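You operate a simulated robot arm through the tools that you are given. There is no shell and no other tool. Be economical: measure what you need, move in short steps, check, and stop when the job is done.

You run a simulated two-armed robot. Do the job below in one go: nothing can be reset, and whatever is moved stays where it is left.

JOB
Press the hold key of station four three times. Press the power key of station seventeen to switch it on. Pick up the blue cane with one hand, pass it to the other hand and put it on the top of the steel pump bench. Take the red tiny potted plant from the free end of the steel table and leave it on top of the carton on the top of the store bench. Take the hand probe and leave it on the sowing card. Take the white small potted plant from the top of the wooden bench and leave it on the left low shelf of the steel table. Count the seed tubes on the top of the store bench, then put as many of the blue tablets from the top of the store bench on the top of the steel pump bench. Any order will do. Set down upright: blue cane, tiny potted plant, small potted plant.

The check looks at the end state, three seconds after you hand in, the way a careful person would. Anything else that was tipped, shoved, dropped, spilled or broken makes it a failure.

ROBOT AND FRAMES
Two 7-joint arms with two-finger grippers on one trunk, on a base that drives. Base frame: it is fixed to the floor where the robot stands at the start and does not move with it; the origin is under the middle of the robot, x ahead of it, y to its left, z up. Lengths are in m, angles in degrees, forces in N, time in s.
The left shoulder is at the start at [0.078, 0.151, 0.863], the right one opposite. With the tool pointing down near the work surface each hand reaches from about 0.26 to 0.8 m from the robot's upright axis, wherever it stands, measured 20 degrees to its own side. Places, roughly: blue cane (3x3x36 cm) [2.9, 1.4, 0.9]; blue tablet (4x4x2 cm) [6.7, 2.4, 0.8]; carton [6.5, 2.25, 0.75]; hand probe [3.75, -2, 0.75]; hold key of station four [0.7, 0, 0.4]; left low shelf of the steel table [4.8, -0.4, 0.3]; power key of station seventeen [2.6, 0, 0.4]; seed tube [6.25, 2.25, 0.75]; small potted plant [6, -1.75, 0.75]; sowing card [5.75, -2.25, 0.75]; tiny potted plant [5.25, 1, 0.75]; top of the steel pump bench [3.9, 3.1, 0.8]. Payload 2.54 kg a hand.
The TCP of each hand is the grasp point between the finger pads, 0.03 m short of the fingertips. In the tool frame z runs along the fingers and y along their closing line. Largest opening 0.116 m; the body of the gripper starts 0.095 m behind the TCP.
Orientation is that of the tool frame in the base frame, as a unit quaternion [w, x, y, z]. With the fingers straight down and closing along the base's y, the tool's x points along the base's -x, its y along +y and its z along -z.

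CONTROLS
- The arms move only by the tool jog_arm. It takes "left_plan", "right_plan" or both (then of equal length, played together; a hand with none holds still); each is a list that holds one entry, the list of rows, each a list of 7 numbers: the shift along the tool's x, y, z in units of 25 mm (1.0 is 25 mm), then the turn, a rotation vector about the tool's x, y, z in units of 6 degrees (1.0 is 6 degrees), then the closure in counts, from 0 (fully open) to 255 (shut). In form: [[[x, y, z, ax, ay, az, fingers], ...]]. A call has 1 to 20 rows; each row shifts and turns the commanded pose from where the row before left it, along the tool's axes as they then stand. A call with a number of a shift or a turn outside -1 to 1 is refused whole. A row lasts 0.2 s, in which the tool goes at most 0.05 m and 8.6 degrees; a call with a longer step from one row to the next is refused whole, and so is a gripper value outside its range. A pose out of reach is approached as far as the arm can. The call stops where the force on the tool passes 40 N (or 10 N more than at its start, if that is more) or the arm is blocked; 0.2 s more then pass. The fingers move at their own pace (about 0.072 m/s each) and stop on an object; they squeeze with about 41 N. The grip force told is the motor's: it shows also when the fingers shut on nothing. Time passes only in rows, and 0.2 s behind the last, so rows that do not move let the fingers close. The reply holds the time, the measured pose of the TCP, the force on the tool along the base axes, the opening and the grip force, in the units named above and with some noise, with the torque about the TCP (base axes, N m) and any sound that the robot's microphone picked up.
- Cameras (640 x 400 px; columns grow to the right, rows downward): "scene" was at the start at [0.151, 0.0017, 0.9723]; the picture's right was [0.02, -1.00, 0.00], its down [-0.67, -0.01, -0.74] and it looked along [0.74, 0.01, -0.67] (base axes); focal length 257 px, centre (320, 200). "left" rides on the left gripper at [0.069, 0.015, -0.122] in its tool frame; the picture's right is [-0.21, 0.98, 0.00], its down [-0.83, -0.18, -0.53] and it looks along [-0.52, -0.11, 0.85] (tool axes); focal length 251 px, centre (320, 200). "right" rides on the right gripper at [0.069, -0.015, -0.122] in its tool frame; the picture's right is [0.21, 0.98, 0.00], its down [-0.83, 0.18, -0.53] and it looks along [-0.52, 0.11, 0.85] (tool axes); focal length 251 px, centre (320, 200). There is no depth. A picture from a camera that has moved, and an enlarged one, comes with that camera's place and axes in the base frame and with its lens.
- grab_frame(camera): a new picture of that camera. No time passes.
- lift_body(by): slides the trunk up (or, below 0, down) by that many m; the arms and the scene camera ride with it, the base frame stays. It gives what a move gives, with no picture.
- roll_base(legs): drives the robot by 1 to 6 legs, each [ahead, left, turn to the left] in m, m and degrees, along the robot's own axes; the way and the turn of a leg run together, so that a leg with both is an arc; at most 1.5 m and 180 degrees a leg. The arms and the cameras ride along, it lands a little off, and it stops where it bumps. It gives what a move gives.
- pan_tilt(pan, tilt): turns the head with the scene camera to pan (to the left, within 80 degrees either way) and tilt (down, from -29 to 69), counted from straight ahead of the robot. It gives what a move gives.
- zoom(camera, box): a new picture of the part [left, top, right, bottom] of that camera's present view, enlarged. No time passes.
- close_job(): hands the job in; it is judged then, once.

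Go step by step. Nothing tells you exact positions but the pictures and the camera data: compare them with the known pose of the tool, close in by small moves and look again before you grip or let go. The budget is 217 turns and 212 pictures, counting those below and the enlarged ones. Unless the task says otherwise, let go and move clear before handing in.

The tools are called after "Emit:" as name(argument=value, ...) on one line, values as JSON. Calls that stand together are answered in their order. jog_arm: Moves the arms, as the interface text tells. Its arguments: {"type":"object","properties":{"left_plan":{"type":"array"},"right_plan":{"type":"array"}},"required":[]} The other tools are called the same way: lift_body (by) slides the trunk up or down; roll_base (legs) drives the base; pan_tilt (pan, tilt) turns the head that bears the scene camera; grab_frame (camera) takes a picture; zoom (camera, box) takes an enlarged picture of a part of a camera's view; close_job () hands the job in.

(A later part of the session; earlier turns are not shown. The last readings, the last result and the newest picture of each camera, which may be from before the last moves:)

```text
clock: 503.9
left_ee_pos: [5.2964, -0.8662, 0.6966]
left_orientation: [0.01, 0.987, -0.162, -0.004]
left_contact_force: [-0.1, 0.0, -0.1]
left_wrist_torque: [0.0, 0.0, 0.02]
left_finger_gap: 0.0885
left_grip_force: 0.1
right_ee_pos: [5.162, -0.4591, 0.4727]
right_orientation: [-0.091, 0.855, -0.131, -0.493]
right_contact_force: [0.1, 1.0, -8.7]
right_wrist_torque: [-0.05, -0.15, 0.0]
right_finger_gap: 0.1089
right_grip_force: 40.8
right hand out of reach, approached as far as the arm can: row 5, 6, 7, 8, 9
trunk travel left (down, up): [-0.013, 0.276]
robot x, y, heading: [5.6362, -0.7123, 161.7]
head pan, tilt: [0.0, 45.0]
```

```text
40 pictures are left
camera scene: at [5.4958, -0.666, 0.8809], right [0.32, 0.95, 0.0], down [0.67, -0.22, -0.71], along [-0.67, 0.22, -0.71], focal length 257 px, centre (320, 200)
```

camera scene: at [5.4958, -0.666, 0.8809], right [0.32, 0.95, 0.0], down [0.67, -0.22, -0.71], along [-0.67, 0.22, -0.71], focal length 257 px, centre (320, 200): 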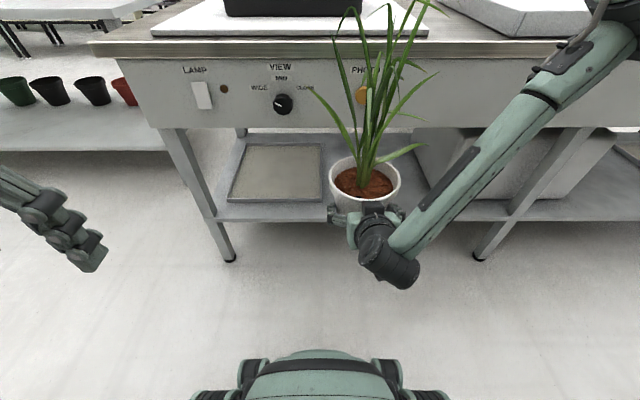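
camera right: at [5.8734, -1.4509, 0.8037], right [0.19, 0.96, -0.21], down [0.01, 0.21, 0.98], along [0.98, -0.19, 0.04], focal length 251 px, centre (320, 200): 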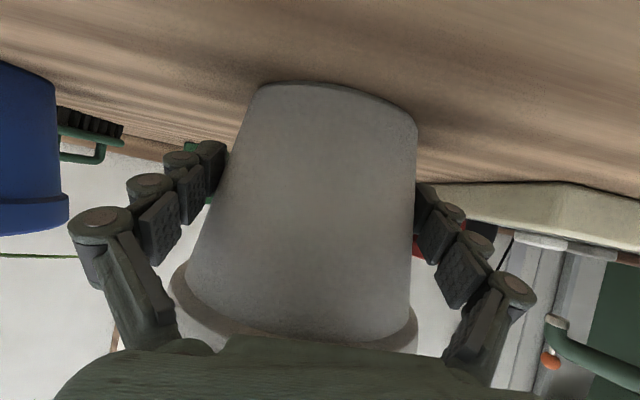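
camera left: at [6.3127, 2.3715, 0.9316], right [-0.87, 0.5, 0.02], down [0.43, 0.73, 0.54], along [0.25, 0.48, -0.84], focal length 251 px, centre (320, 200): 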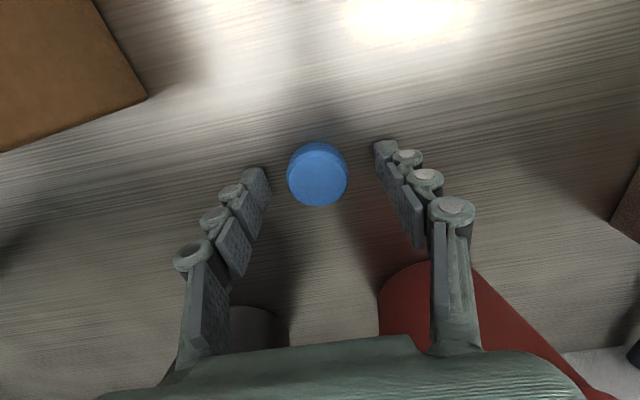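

The arm limits at this near distance, but the pot now fits under the fascia. Move forward over the shelf and right, then lower there.

Emit:
jog_arm(right_plan=[[[-0.4975, -0.325, 0.8675, 0, 0, 0, 255], [-0.4975, -0.325, 0.8675, 0, 0, 0, 255], [-0.4975, -0.325, 0.8675, 0, 0, 0, 255], [-0.4975, -0.325, 0.8675, 0, 0, 0, 255], [-0.4975, -0.325, 0.8675, 0, 0, 0, 255], [-0.4975, -0.325, 0.8675, 0, 0, 0, 255], [-0.4975, -0.325, 0.8675, 0, 0, 0, 255], [-0.4975, -0.325, 0.8675, 0, 0, 0, 255], [0, 0, 0, 0, 0, 0, 255]]])

Emit:
grab_frame(camera="scene")

Emit:
grab_frame(camera="right")

```text
clock: 505.2
left_ee_pos: [5.2955, -0.8669, 0.6952]
left_orientation: [0.009, 0.987, -0.163, -0.004]
left_contact_force: [-1.0, -0.3, 0.2]
left_wrist_torque: [0.01, -0.03, 0.0]
left_finger_gap: 0.0887
left_grip_force: 0.1
right_ee_pos: [5.0517, -0.3933, 0.4738]
right_orientation: [-0.087, 0.861, -0.129, -0.484]
right_contact_force: [-0.8, 0.3, -9.1]
right_wrist_torque: [-0.03, -0.13, -0.04]
right_finger_gap: 0.1069
right_grip_force: 40.7
right hand out of reach, approached as far as the arm can: row 1, 2, 4
trunk travel left (down, up): [-0.013, 0.276]
robot x, y, heading: [5.6396, -0.7121, 161.6]
head pan, tilt: [0.0, 45.0]
stopped in row 6 (right hand): the force on the tool passed its limit at 54 N (the readings are from after the stop); the commanded pose is now the measured one
```

```text
39 pictures are left
camera scene: at [5.4958, -0.666, 0.8808], right [0.32, 0.95, 0.0], down [0.67, -0.23, -0.71], along [-0.67, 0.22, -0.71], focal length 257 px, centre (320, 200)
```

scene: 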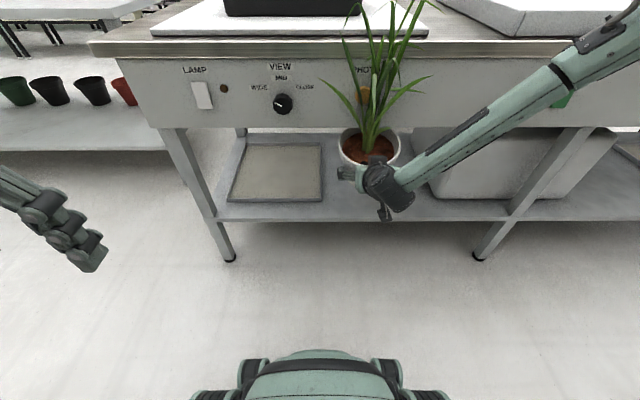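

```text
38 pictures are left
camera right: at [5.1895, -0.4221, 0.4773], right [-0.19, -0.96, -0.21], down [-0.03, -0.2, 0.98], along [-0.98, 0.19, 0.01], focal length 251 px, centre (320, 200)
```

right: 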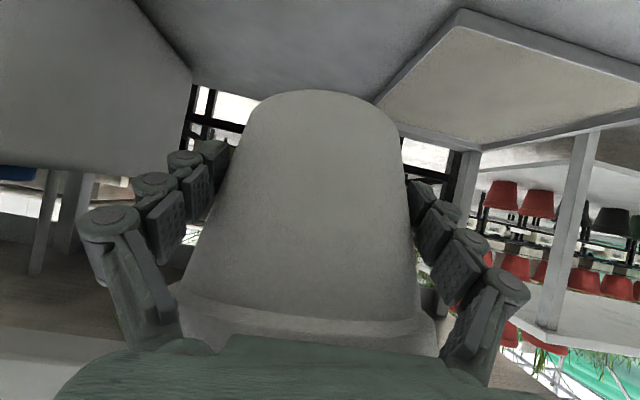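

The stem met the fascia because the pot is still too high. Back out, then lower the pot to just above shelf height before entering.

Emit:
jog_arm(right_plan=[[[0.45, 0, -0.78, 0, 0, 0, 255], [0.45, 0, -0.78, 0, 0, 0, 255], [0, 0, 0, 0, 0, 0, 255]]])

Emit:
roll_base(legs=[[-0.03, 0, 0]])

Emit:
jog_arm(right_plan=[[[0.763, 0, 0.437, 0, 0, 0, 255], [0.763, 0, 0.437, 0, 0, 0, 255], [0.763, 0, 0.437, 0, 0, 0, 255], [0.763, 0, 0.437, 0, 0, 0, 255], [0, 0, 0, 0, 0, 0, 255]]])

Emit:
grab_frame(camera="scene")

```text
clock: 506.0
left_ee_pos: [5.2952, -0.866, 0.6957]
left_orientation: [0.008, 0.987, -0.163, -0.004]
left_contact_force: [0.3, -0.3, -0.2]
left_wrist_torque: [0.01, 0.01, 0.03]
left_finger_gap: 0.089
left_grip_force: 0.1
right_ee_pos: [5.0895, -0.4096, 0.4786]
right_orientation: [-0.089, 0.861, -0.13, -0.484]
right_contact_force: [0.5, 0.4, -8.5]
right_wrist_torque: [-0.01, -0.16, 0.02]
right_finger_gap: 0.1071
right_grip_force: 41.1
right hand out of reach, approached as far as the arm can: row 2
trunk travel left (down, up): [-0.013, 0.276]
robot x, y, heading: [5.6401, -0.7126, 161.6]
head pan, tilt: [0.0, 45.0]
```

```text
clock: 506.8
left_ee_pos: [5.3255, -0.8767, 0.6963]
left_orientation: [0.009, 0.987, -0.163, -0.004]
left_contact_force: [-0.5, 0.0, -0.2]
left_wrist_torque: [-0.02, -0.02, 0.0]
left_finger_gap: 0.0889
left_grip_force: 0.1
right_ee_pos: [5.1191, -0.4182, 0.4792]
right_orientation: [-0.089, 0.861, -0.13, -0.483]
right_contact_force: [0.2, 0.1, -9.4]
right_wrist_torque: [0.01, -0.1, -0.04]
right_finger_gap: 0.1069
right_grip_force: 41.4
trunk travel left (down, up): [-0.013, 0.276]
robot x, y, heading: [5.6677, -0.7257, 161.8]
head pan, tilt: [0.0, 45.0]
```

```text
clock: 508.0
left_ee_pos: [5.325, -0.8755, 0.6956]
left_orientation: [0.009, 0.987, -0.163, -0.005]
left_contact_force: [-0.9, 0.3, 0.1]
left_wrist_torque: [0.02, -0.01, -0.01]
left_finger_gap: 0.0887
left_grip_force: 0.0
right_ee_pos: [5.1014, -0.4503, 0.4141]
right_orientation: [-0.092, 0.862, -0.133, -0.48]
right_contact_force: [-0.3, 0.1, -9.3]
right_wrist_torque: [-0.05, -0.1, 0.0]
right_finger_gap: 0.1068
right_grip_force: 40.8
right hand out of reach, approached as far as the arm can: row 1, 2, 3, 4
trunk travel left (down, up): [-0.013, 0.276]
robot x, y, heading: [5.6672, -0.7217, 161.6]
head pan, tilt: [0.0, 45.0]
```

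```text
37 pictures are left
camera scene: at [5.5245, -0.6756, 0.8808], right [0.32, 0.95, 0.0], down [0.67, -0.23, -0.71], along [-0.67, 0.22, -0.71], focal length 257 px, centre (320, 200)
```

scene: 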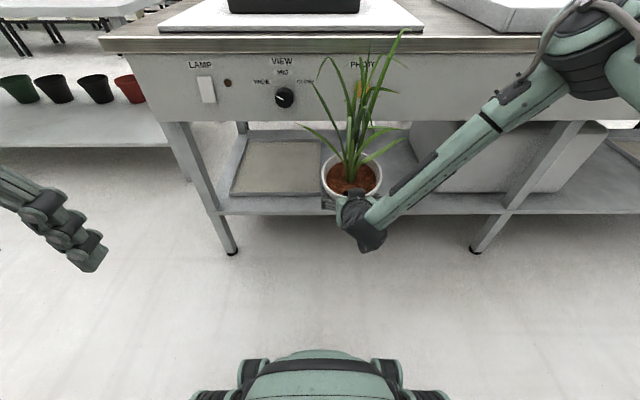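

The arm can go lower if the hand drifts toward the robot's centre. Lower more with a left shift, then strafe the base right to compensate.

Emit:
jog_arm(right_plan=[[[0.6, 0.8, 0.345, 0, 0, 0, 255], [0.6, 0.8, 0.345, 0, 0, 0, 255], [0.6, 0.8, 0.345, 0, 0, 0, 255], [0, 0, 0, 0, 0, 0, 255]]])

Emit:
roll_base(legs=[[0, -0.15, 0]])

Emit:
grab_frame(camera="scene")

Emit:
grab_frame(camera="right")

```text
clock: 509.0
left_ee_pos: [5.3243, -0.8759, 0.6958]
left_orientation: [0.008, 0.987, -0.163, -0.004]
left_contact_force: [0.5, 0.0, -0.5]
left_wrist_torque: [-0.01, -0.01, 0.01]
left_finger_gap: 0.0886
left_grip_force: 0.1
right_ee_pos: [5.0853, -0.5071, 0.363]
right_orientation: [-0.09, 0.861, -0.131, -0.483]
right_contact_force: [-0.1, 0.5, -8.8]
right_wrist_torque: [-0.01, -0.13, -0.02]
right_finger_gap: 0.107
right_grip_force: 40.7
trunk travel left (down, up): [-0.013, 0.276]
robot x, y, heading: [5.6664, -0.722, 161.3]
head pan, tilt: [0.0, 45.0]
```

```text
clock: 511.1
left_ee_pos: [5.3725, -0.7328, 0.6963]
left_orientation: [0.008, 0.986, -0.165, -0.004]
left_contact_force: [0.6, -0.6, -0.5]
left_wrist_torque: [0.02, -0.01, -0.01]
left_finger_gap: 0.0885
left_grip_force: 0.1
right_ee_pos: [5.1345, -0.3624, 0.3622]
right_orientation: [-0.09, 0.861, -0.132, -0.483]
right_contact_force: [-0.3, -1.0, -8.6]
right_wrist_torque: [-0.03, -0.11, 0.04]
right_finger_gap: 0.1068
right_grip_force: 40.4
trunk travel left (down, up): [-0.013, 0.276]
robot x, y, heading: [5.7122, -0.5801, 161.1]
head pan, tilt: [0.0, 45.0]
```

```text
36 pictures are left
camera scene: at [5.5726, -0.5331, 0.8808], right [0.32, 0.95, 0.0], down [0.67, -0.23, -0.71], along [-0.67, 0.23, -0.71], focal length 257 px, centre (320, 200)
```

scene: 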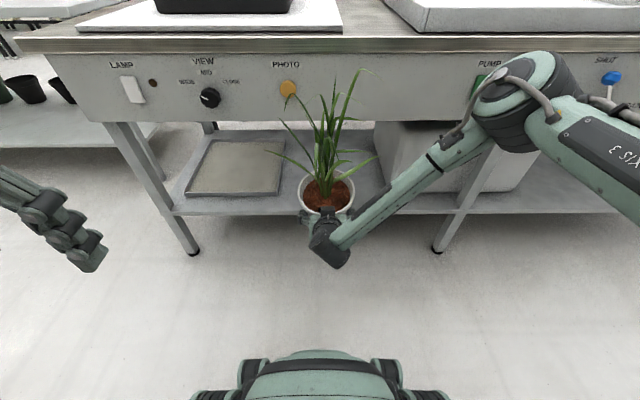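

```text
35 pictures are left
camera right: at [5.2723, -0.393, 0.3657], right [-0.2, -0.96, -0.21], down [-0.04, -0.21, 0.98], along [-0.98, 0.2, 0.01], focal length 251 px, centre (320, 200)
```

right: 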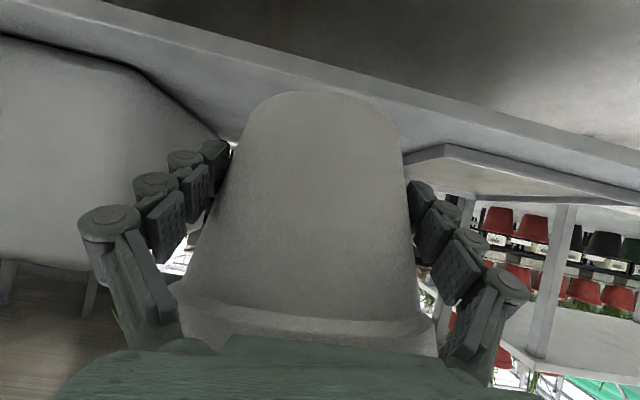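

Now the pot bottom (~0.322) is about 1 cm above the shelf (~0.312), lined up with the free gap. Advance slowly over the shelf.

Emit:
jog_arm(right_plan=[[[-0.199, 0, 0.347, 0, 0, 0, 255], [-0.199, 0, 0.347, 0, 0, 0, 255], [-0.199, 0, 0.347, 0, 0, 0, 255], [-0.199, 0, 0.347, 0, 0, 0, 255], [-0.199, 0, 0.347, 0, 0, 0, 255], [-0.199, 0, 0.347, 0, 0, 0, 255], [-0.199, 0, 0.347, 0, 0, 0, 255], [0, 0, 0, 0, 0, 0, 255]]])

Emit:
grab_frame(camera="right")

```text
clock: 512.9
left_ee_pos: [5.3719, -0.7324, 0.6958]
left_orientation: [0.01, 0.986, -0.165, -0.004]
left_contact_force: [0.2, -1.1, 0.4]
left_wrist_torque: [0.0, -0.02, -0.03]
left_finger_gap: 0.0885
left_grip_force: 0.0
right_ee_pos: [5.068, -0.3427, 0.3597]
right_orientation: [-0.089, 0.861, -0.132, -0.483]
right_contact_force: [-0.1, 0.3, -8.5]
right_wrist_torque: [0.01, -0.1, 0.0]
right_finger_gap: 0.1069
right_grip_force: 41.1
trunk travel left (down, up): [-0.013, 0.276]
robot x, y, heading: [5.7167, -0.5814, 161.1]
head pan, tilt: [0.0, 45.0]
```

```text
34 pictures are left
camera right: at [5.2064, -0.3716, 0.3637], right [-0.2, -0.96, -0.21], down [-0.04, -0.21, 0.98], along [-0.98, 0.2, 0.0], focal length 251 px, centre (320, 200)
```

right: 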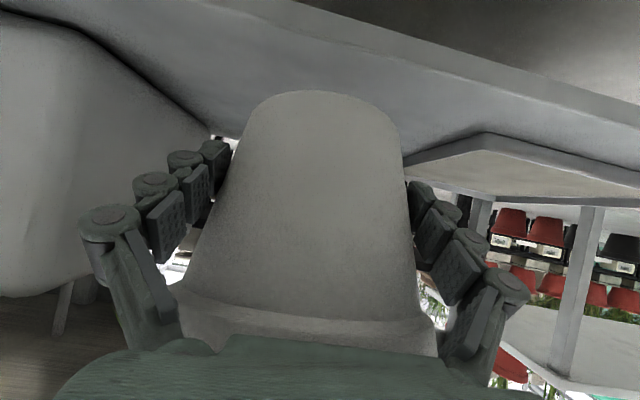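

No contact. Continue 9 cm further in.

Emit:
jog_arm(right_plan=[[[-0.199, 0, 0.347, 0, 0, 0, 255], [-0.199, 0, 0.347, 0, 0, 0, 255], [-0.199, 0, 0.347, 0, 0, 0, 255], [-0.199, 0, 0.347, 0, 0, 0, 255], [-0.199, 0, 0.347, 0, 0, 0, 255], [-0.199, 0, 0.347, 0, 0, 0, 255], [-0.199, 0, 0.347, 0, 0, 0, 255], [-0.199, 0, 0.347, 0, 0, 0, 255], [-0.199, 0, 0.347, 0, 0, 0, 255], [0, 0, 0, 0, 0, 0, 255]]])

Emit:
grab_frame(camera="scene")

Emit:
grab_frame(camera="right")

```text
clock: 515.1
left_ee_pos: [5.3712, -0.7323, 0.6959]
left_orientation: [0.009, 0.986, -0.164, -0.004]
left_contact_force: [0.1, 0.0, 0.3]
left_wrist_torque: [0.0, -0.01, 0.03]
left_finger_gap: 0.0889
left_grip_force: 0.1
right_ee_pos: [4.9832, -0.3134, 0.3563]
right_orientation: [-0.09, 0.862, -0.133, -0.482]
right_contact_force: [-0.7, -0.2, -7.8]
right_wrist_torque: [-0.01, -0.16, 0.01]
right_finger_gap: 0.1067
right_grip_force: 41.4
trunk travel left (down, up): [-0.013, 0.276]
robot x, y, heading: [5.7155, -0.5788, 161.2]
head pan, tilt: [0.0, 45.0]
```

```text
33 pictures are left
camera scene: at [5.5725, -0.533, 0.8808], right [0.32, 0.95, 0.0], down [0.67, -0.23, -0.71], along [-0.67, 0.23, -0.71], focal length 257 px, centre (320, 200)
```

scene: 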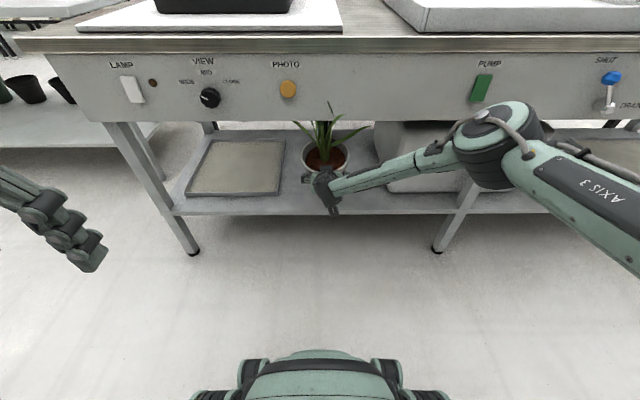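

```text
32 pictures are left
camera right: at [5.1211, -0.3421, 0.361], right [-0.2, -0.96, -0.21], down [-0.04, -0.21, 0.98], along [-0.98, 0.2, 0.0], focal length 251 px, centre (320, 200)
```

right: 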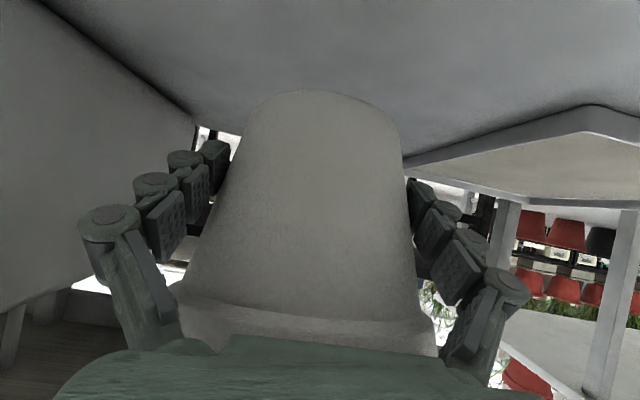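

Inside the bay without contact. Advance 1.2 cm more and lower gently to contact.

Emit:
jog_arm(right_plan=[[[-0.239, 0, 0.416, 0, 0, 0, 255], [0.139, 0, 0.0795, 0, 0, 0, 255], [0.139, 0, 0.0795, 0, 0, 0, 255], [0, 0, 0, 0, 0, 0, 255]]])

Emit:
jog_arm(right_plan=[[[0.139, 0, 0.0795, 0, 0, 0, 255], [0, 0, 0, 0, 0, 0, 255], [0, 0, 0, 0, 0, 0, 255]]])

Emit:
jog_arm(right_plan=[[[0.139, 0, 0.0795, 0, 0, 0, 255], [0, 0, 0, 0, 0, 0, 255], [0, 0, 0, 0, 0, 0, 255]]])

Emit:
grab_frame(camera="right")

```text
clock: 516.1
left_ee_pos: [5.3721, -0.7326, 0.6955]
left_orientation: [0.009, 0.986, -0.165, -0.004]
left_contact_force: [0.5, 0.7, 0.3]
left_wrist_torque: [-0.01, -0.03, -0.02]
left_finger_gap: 0.0886
left_grip_force: 0.0
right_ee_pos: [4.9704, -0.3084, 0.3491]
right_orientation: [-0.09, 0.861, -0.132, -0.483]
right_contact_force: [0.4, -0.2, -8.8]
right_wrist_torque: [-0.02, -0.11, 0.01]
right_finger_gap: 0.1071
right_grip_force: 41.1
trunk travel left (down, up): [-0.013, 0.276]
robot x, y, heading: [5.7144, -0.5779, 161.4]
head pan, tilt: [0.0, 45.0]
```

```text
clock: 516.9
left_ee_pos: [5.3711, -0.7322, 0.6961]
left_orientation: [0.009, 0.986, -0.165, -0.004]
left_contact_force: [1.2, 0.2, -0.1]
left_wrist_torque: [0.02, 0.03, -0.04]
left_finger_gap: 0.0887
left_grip_force: 0.1
right_ee_pos: [4.9718, -0.3086, 0.3461]
right_orientation: [-0.091, 0.861, -0.132, -0.483]
right_contact_force: [-0.2, 0.4, -8.3]
right_wrist_torque: [-0.03, -0.11, -0.02]
right_finger_gap: 0.1069
right_grip_force: 40.6
trunk travel left (down, up): [-0.013, 0.276]
robot x, y, heading: [5.7151, -0.579, 161.2]
head pan, tilt: [0.0, 45.0]
```

```text
clock: 517.7
left_ee_pos: [5.3713, -0.7332, 0.6959]
left_orientation: [0.009, 0.986, -0.165, -0.004]
left_contact_force: [-0.1, -0.6, -0.4]
left_wrist_torque: [0.02, 0.01, -0.03]
left_finger_gap: 0.0888
left_grip_force: 0.2
right_ee_pos: [4.9715, -0.3097, 0.3424]
right_orientation: [-0.089, 0.861, -0.131, -0.483]
right_contact_force: [0.6, 0.0, -10.0]
right_wrist_torque: [-0.03, -0.12, 0.03]
right_finger_gap: 0.1066
right_grip_force: 40.9
trunk travel left (down, up): [-0.013, 0.276]
robot x, y, heading: [5.7134, -0.5817, 161.2]
head pan, tilt: [0.0, 45.0]
```

```text
31 pictures are left
camera right: at [5.1098, -0.3387, 0.3459], right [-0.2, -0.96, -0.21], down [-0.04, -0.21, 0.98], along [-0.98, 0.2, 0.0], focal length 251 px, centre (320, 200)
```

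right: 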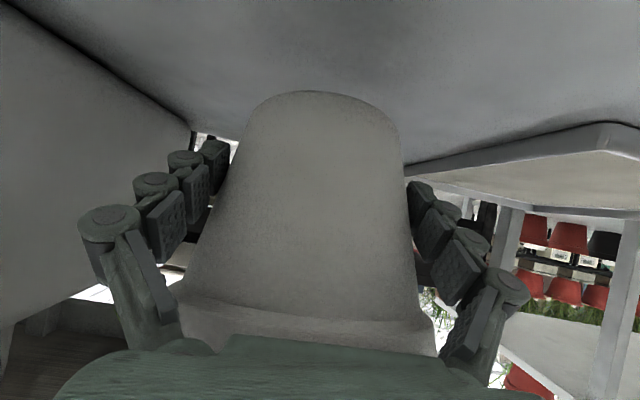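

Emit:
jog_arm(right_plan=[[[0.139, 0, 0.0795, 0, 0, 0, 255], [0.069, 0, 0.04, 0, 0, 0, 255], [0, 0, 0, 0, 0, 0, 255]]])

Emit:
jog_arm(right_plan=[[[0.139, 0, 0.0795, 0, 0, 0, 255], [0.069, 0, 0.04, 0, 0, 0, 255], [0, 0, 0, 0, 0, 0, 255]]])

Emit:
jog_arm(right_plan=[[[0.104, 0, 0.06, 0, 0, 0, 255], [0, 0, 0, 0, 0, 0, 255], [0, 0, 0, 0, 0, 0, 255]]])

Emit:
jog_arm(right_plan=[[[0.104, 0, 0.06, 0, 0, 0, 255], [0, 0, 0, 0, 0, 0, 255], [0, 0, 0, 0, 0, 0, 255]]])

```text
clock: 518.5
left_ee_pos: [5.3726, -0.7334, 0.6962]
left_orientation: [0.009, 0.986, -0.166, -0.005]
left_contact_force: [0.1, 0.3, 0.5]
left_wrist_torque: [-0.01, -0.02, -0.01]
left_finger_gap: 0.0886
left_grip_force: 0.0
right_ee_pos: [4.9712, -0.3081, 0.3361]
right_orientation: [-0.09, 0.861, -0.132, -0.482]
right_contact_force: [0.6, 0.4, -9.3]
right_wrist_torque: [-0.02, -0.13, 0.04]
right_finger_gap: 0.1069
right_grip_force: 41.0
trunk travel left (down, up): [-0.013, 0.276]
robot x, y, heading: [5.7099, -0.581, 160.9]
head pan, tilt: [0.0, 45.0]
```

```text
clock: 519.3
left_ee_pos: [5.3728, -0.733, 0.6956]
left_orientation: [0.009, 0.986, -0.165, -0.004]
left_contact_force: [1.5, -0.1, -0.5]
left_wrist_torque: [0.03, 0.0, 0.03]
left_finger_gap: 0.0888
left_grip_force: 0.1
right_ee_pos: [4.9712, -0.309, 0.3296]
right_orientation: [-0.091, 0.861, -0.132, -0.483]
right_contact_force: [0.2, 0.0, -9.2]
right_wrist_torque: [-0.05, -0.1, 0.0]
right_finger_gap: 0.1067
right_grip_force: 40.8
trunk travel left (down, up): [-0.013, 0.276]
robot x, y, heading: [5.7151, -0.5776, 161.0]
head pan, tilt: [0.0, 45.0]
```

```text
clock: 520.1
left_ee_pos: [5.373, -0.7328, 0.6964]
left_orientation: [0.009, 0.986, -0.164, -0.004]
left_contact_force: [0.8, 0.9, 0.3]
left_wrist_torque: [0.03, 0.0, 0.0]
left_finger_gap: 0.0887
left_grip_force: 0.0
right_ee_pos: [4.971, -0.3083, 0.3274]
right_orientation: [-0.089, 0.862, -0.131, -0.481]
right_contact_force: [0.5, 0.1, -9.6]
right_wrist_torque: [-0.06, -0.13, -0.02]
right_finger_gap: 0.107
right_grip_force: 40.9
trunk travel left (down, up): [-0.013, 0.276]
robot x, y, heading: [5.7156, -0.584, 161.2]
head pan, tilt: [0.0, 45.0]
```

```text
clock: 520.9
left_ee_pos: [5.3717, -0.7328, 0.6949]
left_orientation: [0.008, 0.986, -0.165, -0.004]
left_contact_force: [0.1, 0.7, 0.5]
left_wrist_torque: [-0.03, -0.02, -0.03]
left_finger_gap: 0.0885
left_grip_force: 0.1
right_ee_pos: [4.9716, -0.3078, 0.3232]
right_orientation: [-0.089, 0.862, -0.131, -0.482]
right_contact_force: [0.6, 0.2, -9.2]
right_wrist_torque: [-0.02, -0.09, -0.04]
right_finger_gap: 0.1069
right_grip_force: 41.0
trunk travel left (down, up): [-0.013, 0.276]
robot x, y, heading: [5.7164, -0.5802, 161.2]
head pan, tilt: [0.0, 45.0]
```

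Emit:
jog_arm(right_plan=[[[0.139, 0, 0.0795, 0, 0, 0, 255], [0, 0, 0, 0, 0, 0, 255], [0, 0, 0, 0, 0, 0, 255]]])

Emit:
jog_arm(right_plan=[[[0.139, 0, 0.0795, 0, 0, 0, 255], [0, 0, 0, 0, 0, 0, 255], [0, 0, 0, 0, 0, 0, 255]]])

Emit:
grab_frame(camera="right")

Emit:
zoom(camera="scene", box=[240, 90, 400, 230])

```text
clock: 521.7
left_ee_pos: [5.371, -0.7342, 0.6964]
left_orientation: [0.009, 0.986, -0.165, -0.004]
left_contact_force: [0.1, 0.0, -0.2]
left_wrist_torque: [-0.02, -0.03, 0.0]
left_finger_gap: 0.0889
left_grip_force: 0.0
right_ee_pos: [4.9723, -0.3077, 0.319]
right_orientation: [-0.089, 0.861, -0.132, -0.483]
right_contact_force: [0.6, 0.9, -8.5]
right_wrist_torque: [-0.04, -0.13, -0.02]
right_finger_gap: 0.1066
right_grip_force: 40.8
trunk travel left (down, up): [-0.013, 0.276]
robot x, y, heading: [5.7167, -0.5803, 161.0]
head pan, tilt: [0.0, 45.0]
```

```text
clock: 522.5
left_ee_pos: [5.371, -0.7334, 0.696]
left_orientation: [0.009, 0.986, -0.165, -0.004]
left_contact_force: [0.6, 0.5, -1.0]
left_wrist_torque: [0.0, -0.03, 0.0]
left_finger_gap: 0.0887
left_grip_force: 0.1
right_ee_pos: [4.9712, -0.3088, 0.3162]
right_orientation: [-0.09, 0.861, -0.131, -0.483]
right_contact_force: [-0.4, -0.4, -9.6]
right_wrist_torque: [-0.02, -0.14, -0.02]
right_finger_gap: 0.1065
right_grip_force: 40.9
trunk travel left (down, up): [-0.013, 0.276]
robot x, y, heading: [5.7182, -0.5809, 160.8]
head pan, tilt: [0.0, 45.0]
```

```text
30 pictures are left
camera right: at [5.1099, -0.3377, 0.3193], right [-0.2, -0.96, -0.21], down [-0.04, -0.21, 0.98], along [-0.98, 0.2, 0.0], focal length 251 px, centre (320, 200)
```

right: 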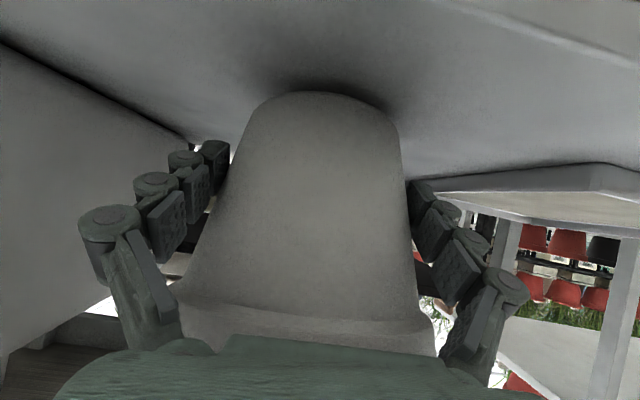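

```text
2.86 times, centred on (320, 160) of scene
camera zoom: at [5.5725, -0.533, 0.8808], right [0.32, 0.95, 0.0], down [0.67, -0.23, -0.71], along [-0.67, 0.23, -0.71], focal length 735 px, centre (320, 314)
```

zoom: 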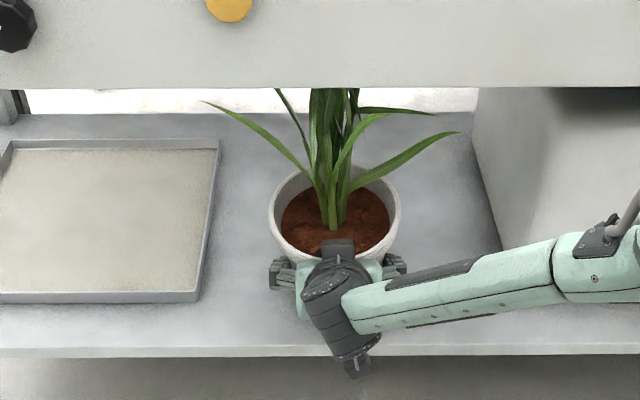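

Very close now. A few more small steps.

Emit:
jog_arm(right_plan=[[[0.087, 0, 0.05, 0, 0, 0, 255], [0, 0, 0, 0, 0, 0, 255], [0, 0, 0, 0, 0, 0, 255]]])

Emit:
jog_arm(right_plan=[[[0.087, 0, 0.05, 0, 0, 0, 255], [0, 0, 0, 0, 0, 0, 255], [0, 0, 0, 0, 0, 0, 255]]])

Emit:
jog_arm(right_plan=[[[0.087, 0, 0.05, 0, 0, 0, 255], [0, 0, 0, 0, 0, 0, 255], [0, 0, 0, 0, 0, 0, 255]]])

Emit:
jog_arm(right_plan=[[[0.07, 0, 0.04, 0, 0, 0, 255], [0, 0, 0, 0, 0, 0, 255], [0, 0, 0, 0, 0, 0, 255]]])

```text
clock: 523.3
left_ee_pos: [5.3716, -0.7326, 0.6962]
left_orientation: [0.01, 0.986, -0.165, -0.004]
left_contact_force: [-0.3, 0.2, 0.2]
left_wrist_torque: [-0.01, 0.06, 0.02]
left_finger_gap: 0.0887
left_grip_force: 0.1
right_ee_pos: [4.9725, -0.3082, 0.3128]
right_orientation: [-0.089, 0.861, -0.132, -0.483]
right_contact_force: [-0.2, 0.2, -8.3]
right_wrist_torque: [-0.03, -0.12, 0.01]
right_finger_gap: 0.1069
right_grip_force: 41.0
trunk travel left (down, up): [-0.013, 0.276]
robot x, y, heading: [5.7151, -0.5774, 161.2]
head pan, tilt: [0.0, 45.0]
```

```text
clock: 524.1
left_ee_pos: [5.3714, -0.7327, 0.6957]
left_orientation: [0.009, 0.986, -0.165, -0.004]
left_contact_force: [-0.3, -0.9, 0.5]
left_wrist_torque: [0.01, -0.01, -0.01]
left_finger_gap: 0.0887
left_grip_force: 0.1
right_ee_pos: [4.9711, -0.3081, 0.3111]
right_orientation: [-0.09, 0.861, -0.132, -0.482]
right_contact_force: [-0.4, 0.2, -9.5]
right_wrist_torque: [0.01, -0.12, -0.01]
right_finger_gap: 0.1066
right_grip_force: 40.7
trunk travel left (down, up): [-0.013, 0.276]
robot x, y, heading: [5.712, -0.5833, 161.4]
head pan, tilt: [0.0, 45.0]
```

```text
clock: 524.9
left_ee_pos: [5.3721, -0.7331, 0.6959]
left_orientation: [0.009, 0.986, -0.165, -0.004]
left_contact_force: [0.0, -0.5, -0.4]
left_wrist_torque: [0.0, 0.03, 0.02]
left_finger_gap: 0.0889
left_grip_force: 0.0
right_ee_pos: [4.971, -0.3086, 0.308]
right_orientation: [-0.089, 0.861, -0.132, -0.482]
right_contact_force: [0.3, 0.9, -8.8]
right_wrist_torque: [-0.04, -0.12, 0.01]
right_finger_gap: 0.1067
right_grip_force: 40.7
trunk travel left (down, up): [-0.013, 0.276]
robot x, y, heading: [5.715, -0.5818, 161.3]
head pan, tilt: [0.0, 45.0]
```

```text
clock: 525.7
left_ee_pos: [5.3717, -0.7334, 0.6966]
left_orientation: [0.009, 0.986, -0.165, -0.005]
left_contact_force: [-0.4, 0.4, -0.7]
left_wrist_torque: [-0.01, -0.01, -0.03]
left_finger_gap: 0.0885
left_grip_force: 0.1
right_ee_pos: [4.9709, -0.3066, 0.3072]
right_orientation: [-0.091, 0.86, -0.133, -0.484]
right_contact_force: [0.0, 1.3, -3.6]
right_wrist_torque: [-0.04, -0.25, -0.02]
right_finger_gap: 0.1065
right_grip_force: 40.6
trunk travel left (down, up): [-0.013, 0.276]
robot x, y, heading: [5.7153, -0.5813, 161.1]
head pan, tilt: [0.0, 45.0]
```

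Contact begins (weight transferring). One more 1.5 mm, then open and check.

Emit:
jog_arm(right_plan=[[[0.045, 0, 0.026, 0, 0, 0, 255], [0, 0, 0, 0, 0, 0, 255], [0, 0, 0, 0, 0, 0, 0], [0, 0, 0, 0, 0, 0, 0], [0, 0, 0, 0, 0, 0, 0]]])

Emit:
grab_frame(camera="right")

```text
clock: 526.9
left_ee_pos: [5.3726, -0.7334, 0.6958]
left_orientation: [0.009, 0.986, -0.165, -0.005]
left_contact_force: [0.2, 0.3, -0.5]
left_wrist_torque: [0.0, -0.02, 0.01]
left_finger_gap: 0.0886
left_grip_force: 0.0
right_ee_pos: [4.9713, -0.308, 0.3054]
right_orientation: [-0.09, 0.861, -0.132, -0.483]
right_contact_force: [0.0, -0.1, -0.1]
right_wrist_torque: [0.0, 0.0, 0.01]
right_finger_gap: 0.1159
right_grip_force: 0.2
trunk travel left (down, up): [-0.013, 0.276]
robot x, y, heading: [5.7132, -0.5826, 161.3]
head pan, tilt: [0.0, 45.0]
```

```text
28 pictures are left
camera right: at [5.1105, -0.3376, 0.3093], right [-0.2, -0.96, -0.21], down [-0.04, -0.21, 0.98], along [-0.98, 0.2, 0.01], focal length 251 px, centre (320, 200)
```

right: 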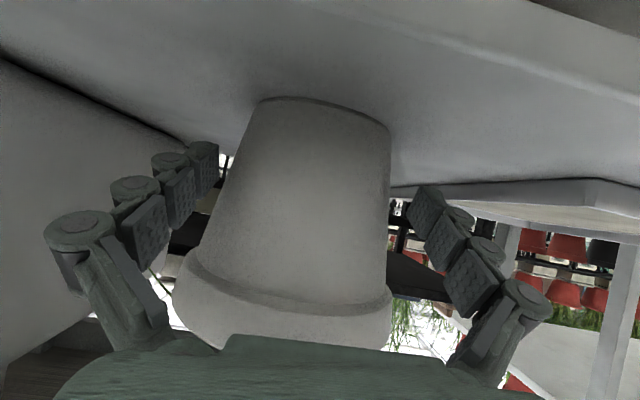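

The pot stands on the shelf. Re-centre 2 mm and withdraw straight back.

Emit:
jog_arm(right_plan=[[[0, -0.08, 0, 0, 0, 0, 0], [0.199, 0, -0.347, 0, 0, 0, 0], [0.199, 0, -0.347, 0, 0, 0, 0], [0.199, 0, -0.347, 0, 0, 0, 0], [0.398, 0, -0.694, 0, 0, 0, 0], [0.398, 0, -0.694, 0, 0, 0, 0], [0.398, 0, -0.694, 0, 0, 0, 0], [0.398, 0, -0.694, 0, 0, 0, 0], [0.398, 0, -0.694, 0, 0, 0, 0], [0, 0, 0, 0, 0, 0, 0]]])

Emit:
grab_frame(camera="scene")

```text
clock: 529.1
left_ee_pos: [5.3729, -0.7325, 0.6962]
left_orientation: [0.009, 0.986, -0.165, -0.005]
left_contact_force: [-0.4, 0.6, 0.3]
left_wrist_torque: [-0.01, -0.01, -0.02]
left_finger_gap: 0.0886
left_grip_force: 0.0
right_ee_pos: [5.0958, -0.349, 0.3088]
right_orientation: [-0.093, 0.862, -0.133, -0.48]
right_contact_force: [-0.4, -0.3, 0.0]
right_wrist_torque: [-0.01, 0.0, 0.01]
right_finger_gap: 0.1158
right_grip_force: 0.1
trunk travel left (down, up): [-0.013, 0.276]
robot x, y, heading: [5.7151, -0.5868, 161.4]
head pan, tilt: [0.0, 45.0]
```

```text
27 pictures are left
camera scene: at [5.5731, -0.5333, 0.881], right [0.32, 0.95, 0.0], down [0.67, -0.23, -0.71], along [-0.67, 0.23, -0.71], focal length 257 px, centre (320, 200)
```

scene: 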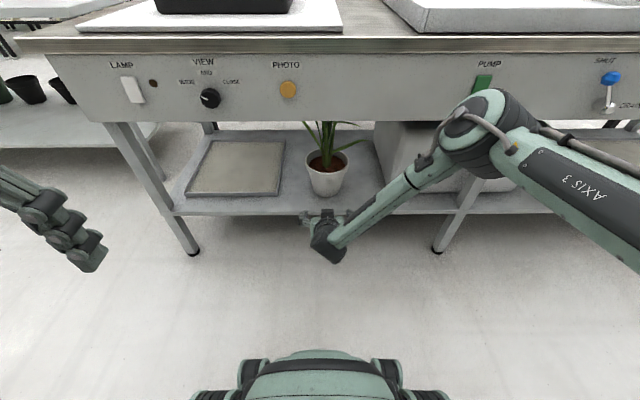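

The white plant stands on the left low shelf. Retract the hand, raise the trunk, and stow it pointing down.

Emit:
jog_arm(right_plan=[[[0, 0.3, -1, 0, 0, 0, 0], [0, 0.3, -1, 0, 0, 0, 0], [0, 0.3, -1, 0, 0, 0, 0], [0, 0.3, -1, 0, 0, 0, 0], [0, 0, 0, 0, 0, 0, 0]]])

Emit:
lift_body(by=0.27)

Emit:
jog_arm(right_plan=[[[0, 0, 0, 0, 1, 0, 60], [0, 0, 0, 0, 1, 0, 60], [0, 0, 0, 0, 1, 0, 60], [0, 0, 0, 0, 1, 0, 60], [0, 0, 0, 0, 1, 0, 60], [0, 0, 0, 0, 1, 0, 60], [0, 0, 0, 0, 1, 0, 60], [0, 0, 0, 0, 1, 0, 60], [0, 0, 0, 0, 1, 0, 60], [0, 0, 0, 0, 0.9, 0, 60], [0.5, -1, -1, 0, 0, 0, 60], [0.5, -1, -1, 0, 0, 0, 60], [0.5, -1, -1, 0, 0, 0, 60], [0.5, -1, -1, 0, 0, 0, 60], [0.5, -0.5, -1, 0, 0, 0, 60], [0.5, -0.5, -1, 0, 0, 0, 60], [0, 0, -1, 0, 0, 0, 60], [0, 0, -1, 0, 0, 0, 60], [0, 0, -1, 0, 0, 0, 60], [0, 0, -1, 0, 0, 0, 60]]])

Emit:
roll_base(legs=[[0.19, 0, 0], [0, 0, 90]])

```text
clock: 530.3
left_ee_pos: [5.373, -0.7335, 0.6967]
left_orientation: [0.008, 0.986, -0.165, -0.005]
left_contact_force: [0.4, 0.8, -0.3]
left_wrist_torque: [0.01, 0.02, -0.01]
left_finger_gap: 0.0889
left_grip_force: 0.0
right_ee_pos: [5.1665, -0.4037, 0.359]
right_orientation: [-0.091, 0.861, -0.132, -0.483]
right_contact_force: [0.0, -0.3, -0.1]
right_wrist_torque: [0.01, 0.01, 0.03]
right_finger_gap: 0.1164
right_grip_force: 0.1
trunk travel left (down, up): [-0.013, 0.276]
robot x, y, heading: [5.715, -0.5779, 161.1]
head pan, tilt: [0.0, 45.0]
```

```text
clock: 533.1
left_ee_pos: [5.3714, -0.7347, 0.966]
left_orientation: [0.008, 0.986, -0.165, -0.005]
left_contact_force: [0.0, 0.1, -0.7]
left_wrist_torque: [0.03, -0.02, -0.03]
left_finger_gap: 0.0885
left_grip_force: 0.0
right_ee_pos: [5.1658, -0.4037, 0.6276]
right_orientation: [-0.091, 0.861, -0.133, -0.483]
right_contact_force: [-0.8, 0.1, -0.7]
right_wrist_torque: [0.01, 0.01, 0.04]
right_finger_gap: 0.1158
right_grip_force: 0.0
trunk travel left (down, up): [-0.283, 0.006]
robot x, y, heading: [5.7132, -0.582, 161.1]
head pan, tilt: [0.0, 45.0]
```

```text
clock: 537.3
left_ee_pos: [5.3716, -0.7334, 0.9664]
left_orientation: [0.008, 0.986, -0.164, -0.005]
left_contact_force: [-0.3, 0.1, -0.2]
left_wrist_torque: [-0.01, 0.0, -0.01]
left_finger_gap: 0.0887
left_grip_force: 0.0
right_ee_pos: [5.2741, -0.3146, 0.8832]
right_orientation: [-0.012, 0.987, -0.16, 0.006]
right_contact_force: [-0.5, -0.3, 0.4]
right_wrist_torque: [-0.01, 0.0, -0.03]
right_finger_gap: 0.0887
right_grip_force: 0.1
trunk travel left (down, up): [-0.283, 0.006]
robot x, y, heading: [5.7144, -0.5807, 161.1]
head pan, tilt: [0.0, 45.0]
```

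```text
clock: 542.7
left_ee_pos: [5.6832, -0.8634, 0.9647]
left_orientation: [0.009, 0.816, 0.579, 0.002]
left_contact_force: [0.3, -0.1, -0.8]
left_wrist_torque: [0.0, 0.03, 0.0]
left_finger_gap: 0.0889
left_grip_force: 0.1
right_ee_pos: [5.2641, -0.9578, 0.8819]
right_orientation: [-0.014, 0.813, 0.583, -0.005]
right_contact_force: [-0.1, -0.5, -0.1]
right_wrist_torque: [-0.01, 0.0, -0.02]
right_finger_gap: 0.0888
right_grip_force: 0.1
trunk travel left (down, up): [-0.283, 0.006]
robot x, y, heading: [5.5355, -0.5209, -109.2]
head pan, tilt: [0.0, 45.0]
```

Facing along the aisle. Drive on and look right for the hand probe near (3.75, −2).

Emit:
roll_base(legs=[[0, 0, 0.9], [1.1, 0, 0]])

Emit:
pan_tilt(pan=-45, tilt=20)

Emit:
grab_frame(camera="scene")

```text
clock: 548.7
left_ee_pos: [5.3468, -1.8976, 0.9675]
left_orientation: [0.009, 0.812, 0.584, 0.002]
left_contact_force: [0.1, 0.3, -0.6]
left_wrist_torque: [0.06, 0.03, 0.0]
left_finger_gap: 0.0887
left_grip_force: 0.0
right_ee_pos: [4.929, -1.9991, 0.8811]
right_orientation: [-0.013, 0.808, 0.59, -0.005]
right_contact_force: [0.5, 0.6, 0.7]
right_wrist_torque: [0.02, -0.01, 0.02]
right_finger_gap: 0.0885
right_grip_force: 0.1
trunk travel left (down, up): [-0.283, 0.006]
robot x, y, heading: [5.1898, -1.5547, -108.3]
head pan, tilt: [0.0, 45.0]
```

```text
clock: 549.8
left_ee_pos: [5.3479, -1.8963, 0.9669]
left_orientation: [0.01, 0.812, 0.584, 0.003]
left_contact_force: [-0.7, -0.5, -0.6]
left_wrist_torque: [0.02, 0.03, 0.01]
left_finger_gap: 0.0889
left_grip_force: 0.2
right_ee_pos: [4.9297, -1.9992, 0.8818]
right_orientation: [-0.015, 0.808, 0.59, -0.005]
right_contact_force: [0.7, 1.1, 0.0]
right_wrist_torque: [-0.05, -0.02, 0.0]
right_finger_gap: 0.0887
right_grip_force: 0.1
trunk travel left (down, up): [-0.283, 0.006]
robot x, y, heading: [5.1931, -1.5559, -108.1]
head pan, tilt: [-45.0, 20.0]
```

```text
26 pictures are left
camera scene: at [5.0877, -1.6615, 1.1896], right [-0.45, 0.89, 0.0], down [0.31, 0.15, -0.94], along [-0.84, -0.42, -0.34], focal length 257 px, centre (320, 200)
```

scene: 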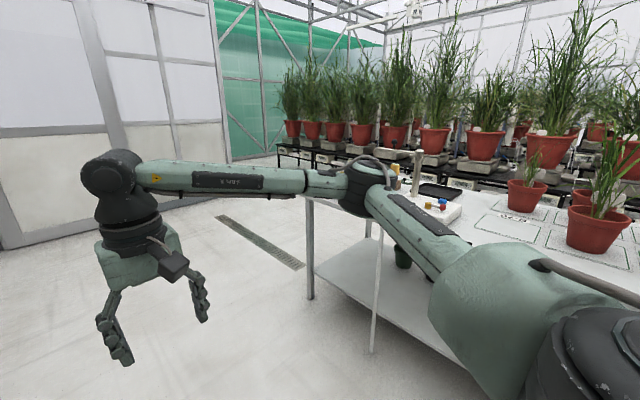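

Emit:
zoom(camera="scene", box=[300, 130, 540, 280])

```text
2.67 times, centred on (420, 205) of scene
camera zoom: at [5.0877, -1.6615, 1.1896], right [-0.45, 0.89, 0.0], down [0.31, 0.15, -0.94], along [-0.84, -0.42, -0.34], focal length 686 px, centre (53, 187)
```

zoom: 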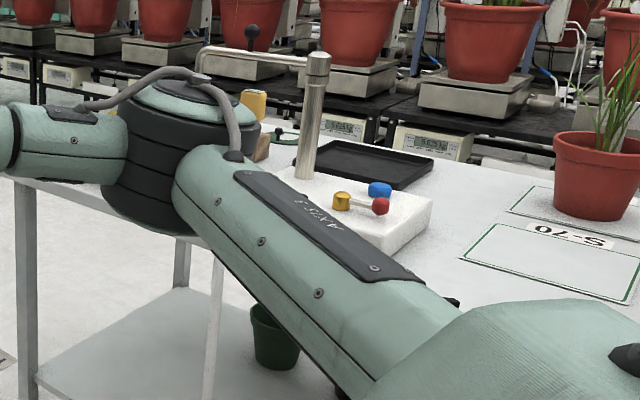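

Something yellow/green lies at the table's far corner behind my elbow. Drive further and turn right to view that table squarely.

Emit:
roll_base(legs=[[0.9, 0, 0], [0, 0, -90]])

Emit:
pan_tilt(pan=0, tilt=20)

Emit:
grab_frame(camera="scene")

```text
clock: 558.5
left_ee_pos: [4.5756, -2.5504, 0.9673]
left_orientation: [0.009, 0.985, -0.171, -0.005]
left_contact_force: [0.0, -0.2, -0.3]
left_wrist_torque: [0.01, 0.02, -0.01]
left_finger_gap: 0.0889
left_grip_force: 0.1
right_ee_pos: [4.4824, -2.1299, 0.8822]
right_orientation: [-0.014, 0.986, -0.164, 0.007]
right_contact_force: [0.3, 0.3, 0.3]
right_wrist_torque: [-0.02, 0.01, 0.0]
right_finger_gap: 0.0887
right_grip_force: 0.0
trunk travel left (down, up): [-0.283, 0.006]
robot x, y, heading: [4.916, -2.4019, 160.5]
head pan, tilt: [-45.0, 20.0]
```

```text
clock: 559.6
left_ee_pos: [4.5761, -2.5501, 0.9666]
left_orientation: [0.009, 0.985, -0.171, -0.005]
left_contact_force: [0.2, 0.8, 0.3]
left_wrist_torque: [0.0, -0.02, 0.01]
left_finger_gap: 0.0886
left_grip_force: 0.0
right_ee_pos: [4.4817, -2.1307, 0.8822]
right_orientation: [-0.013, 0.986, -0.165, 0.007]
right_contact_force: [0.5, 0.3, -0.4]
right_wrist_torque: [-0.01, -0.01, 0.0]
right_finger_gap: 0.0886
right_grip_force: 0.1
trunk travel left (down, up): [-0.283, 0.006]
robot x, y, heading: [4.92, -2.4057, 160.6]
head pan, tilt: [0.0, 20.0]
```

```text
24 pictures are left
camera scene: at [4.7675, -2.3493, 1.1897], right [0.33, 0.94, 0.0], down [0.32, -0.11, -0.94], along [-0.89, 0.31, -0.34], focal length 257 px, centre (320, 200)
```

scene: 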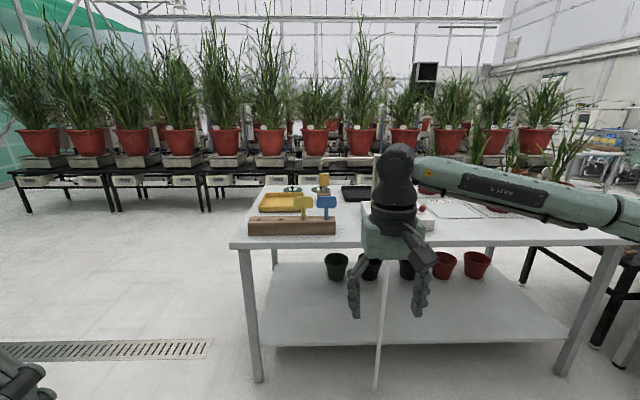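

Emit:
zoom(camera="scene", box=[225, 160, 385, 260])

```text
4.00 times, centred on (305, 210) of scene
camera zoom: at [4.7675, -2.3493, 1.1897], right [0.33, 0.94, 0.0], down [0.32, -0.11, -0.94], along [-0.89, 0.31, -0.34], focal length 1029 px, centre (380, 160)
```

zoom: 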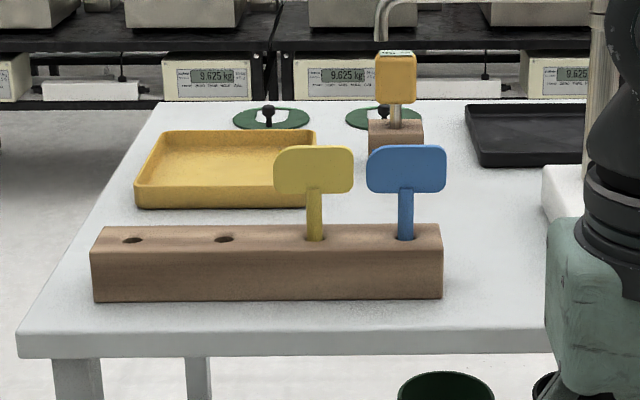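

The orange hand probe stands in a small block at the rear of this table. I'll approach from the table's left end.

Emit:
roll_base(legs=[[0, 0.82, 1.1], [1.2, 0, 0], [0, 0, -90]])

Emit:
pan_tilt(pan=0, tilt=30)

Emit:
grab_frame(camera="scene")

```text
clock: 577.5
left_ee_pos: [3.3453, -2.4665, 0.9659]
left_orientation: [-0.003, -0.589, 0.808, 0.01]
left_contact_force: [0.5, -0.6, -0.8]
left_wrist_torque: [-0.02, 0.0, 0.0]
left_finger_gap: 0.0888
left_grip_force: 0.0
right_ee_pos: [3.7623, -2.3599, 0.8826]
right_orientation: [0.005, -0.594, 0.805, -0.015]
right_contact_force: [0.8, 0.2, -0.4]
right_wrist_torque: [-0.02, 0.0, -0.01]
right_finger_gap: 0.0886
right_grip_force: 0.1
trunk travel left (down, up): [-0.283, 0.006]
robot x, y, heading: [3.5036, -2.8098, 72.5]
head pan, tilt: [0.0, 20.0]
```

```text
clock: 578.3
left_ee_pos: [3.3455, -2.4667, 0.9675]
left_orientation: [-0.002, -0.588, 0.808, 0.01]
left_contact_force: [0.7, 0.9, 0.5]
left_wrist_torque: [-0.01, -0.02, 0.0]
left_finger_gap: 0.0887
left_grip_force: 0.0
right_ee_pos: [3.7627, -2.3583, 0.8822]
right_orientation: [0.005, -0.593, 0.805, -0.014]
right_contact_force: [-0.3, -0.7, -0.1]
right_wrist_torque: [0.0, -0.01, 0.02]
right_finger_gap: 0.0885
right_grip_force: 0.1
trunk travel left (down, up): [-0.283, 0.006]
robot x, y, heading: [3.5065, -2.8044, 72.2]
head pan, tilt: [0.0, 30.0]
```

```text
22 pictures are left
camera scene: at [3.5513, -2.6547, 1.1737], right [0.95, -0.3, 0.0], down [-0.15, -0.48, -0.87], along [0.26, 0.83, -0.5], focal length 257 px, centre (320, 200)
```

scene: 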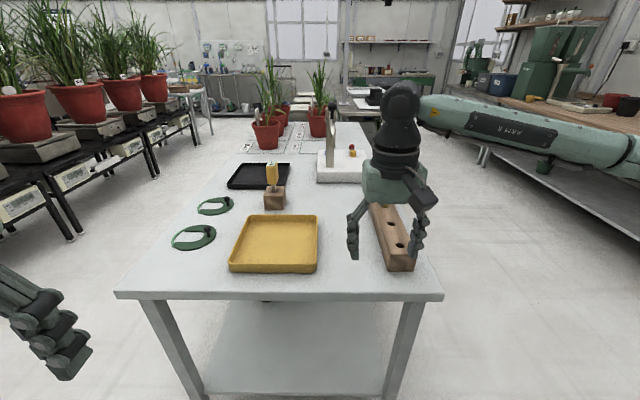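

Probe at ~0.82 m ahead, 0.14 m left; its head spans z≈0.82–0.885. Drive 14 cm closer and bring the left hand over it.

Emit:
roll_base(legs=[[0.14, 0, 0]])

Emit:
jog_arm(left_plan=[[[-0.95, -0.3, 0, 0, 0, 0, 60], [-0.95, -0.3, 0, 0, 0, 0, 60], [-0.95, -0.3, 0, 0, 0, 0, 60], [-0.95, -0.3, 0, 0, 0, 0, 60], [-0.95, -0.3, 0, 0, 0, 0, 60], [-0.95, -0.3, 0, 0, 0, 0, 60], [-0.95, -0.3, 0, 0, 0, 0, 60], [-0.95, -0.3, 0, 0, 0, 0, 60], [-0.95, -0.3, 0, 0, 0, 0, 60], [-0.95, -0.3, 0, 0, 0, 0, 60], [-0.95, -0.3, 0, 0, 0, 0, 60], [-0.95, -0.3, 0, 0, 0, 0, 60], [-0.95, -0.3, 0, 0, 0, 0, 60], [-0.95, -0.3, 0, 0, 0, 0, 60], [-0.95, -0.3, 0, 0, 0, 0, 60], [0, 0, 0, 0, 0, 0, 60]]])

Emit:
grab_frame(camera="left")

Emit:
zoom(camera="scene", box=[200, 120, 360, 260])

```text
clock: 579.6
left_ee_pos: [3.3865, -2.3333, 0.9663]
left_orientation: [-0.003, -0.589, 0.808, 0.01]
left_contact_force: [-0.2, 0.8, -0.1]
left_wrist_torque: [-0.02, -0.01, 0.0]
left_finger_gap: 0.0887
left_grip_force: 0.1
right_ee_pos: [3.803, -2.2267, 0.8822]
right_orientation: [0.004, -0.593, 0.805, -0.014]
right_contact_force: [1.1, 0.6, 0.0]
right_wrist_torque: [0.0, 0.05, 0.0]
right_finger_gap: 0.0885
right_grip_force: 0.0
trunk travel left (down, up): [-0.283, 0.006]
robot x, y, heading: [3.5456, -2.6746, 72.5]
head pan, tilt: [0.0, 30.0]
```

```text
clock: 583.0
left_ee_pos: [3.6032, -2.0301, 0.967]
left_orientation: [-0.002, -0.589, 0.808, 0.009]
left_contact_force: [-1.9, -0.2, 0.1]
left_wrist_torque: [0.02, -0.01, 0.01]
left_finger_gap: 0.0885
left_grip_force: 0.2
right_ee_pos: [3.8034, -2.2272, 0.8825]
right_orientation: [0.005, -0.593, 0.805, -0.014]
right_contact_force: [0.5, 0.1, -0.1]
right_wrist_torque: [-0.02, 0.01, 0.0]
right_finger_gap: 0.0889
right_grip_force: 0.1
trunk travel left (down, up): [-0.283, 0.006]
robot x, y, heading: [3.5451, -2.6689, 72.3]
head pan, tilt: [0.0, 30.0]
```

```text
21 pictures are left
camera left: at [3.5705, -2.0909, 1.0898], right [-0.86, 0.5, 0.02], down [0.43, 0.72, 0.54], along [0.26, 0.47, -0.84], focal length 251 px, centre (320, 200)
```

left: 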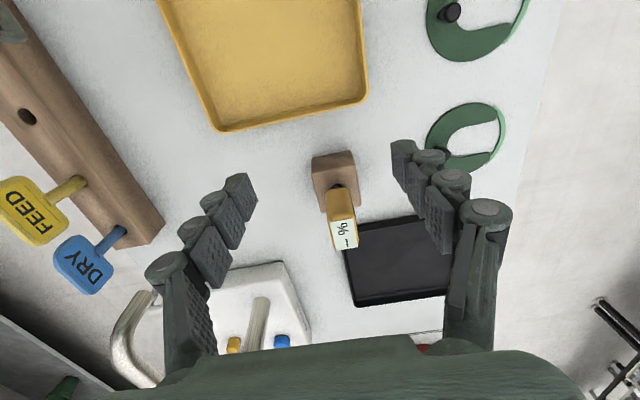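

```text
2.86 times, centred on (280, 190) of scene
camera zoom: at [3.5929, -2.5228, 1.1736], right [0.95, -0.3, 0.0], down [-0.15, -0.48, -0.87], along [0.26, 0.83, -0.5], focal length 735 px, centre (434, 229)
```

zoom: 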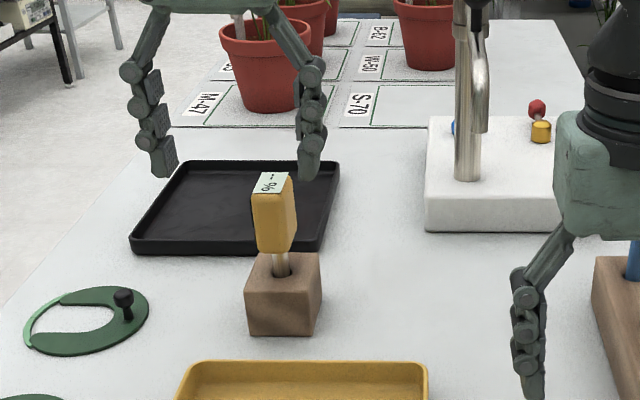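

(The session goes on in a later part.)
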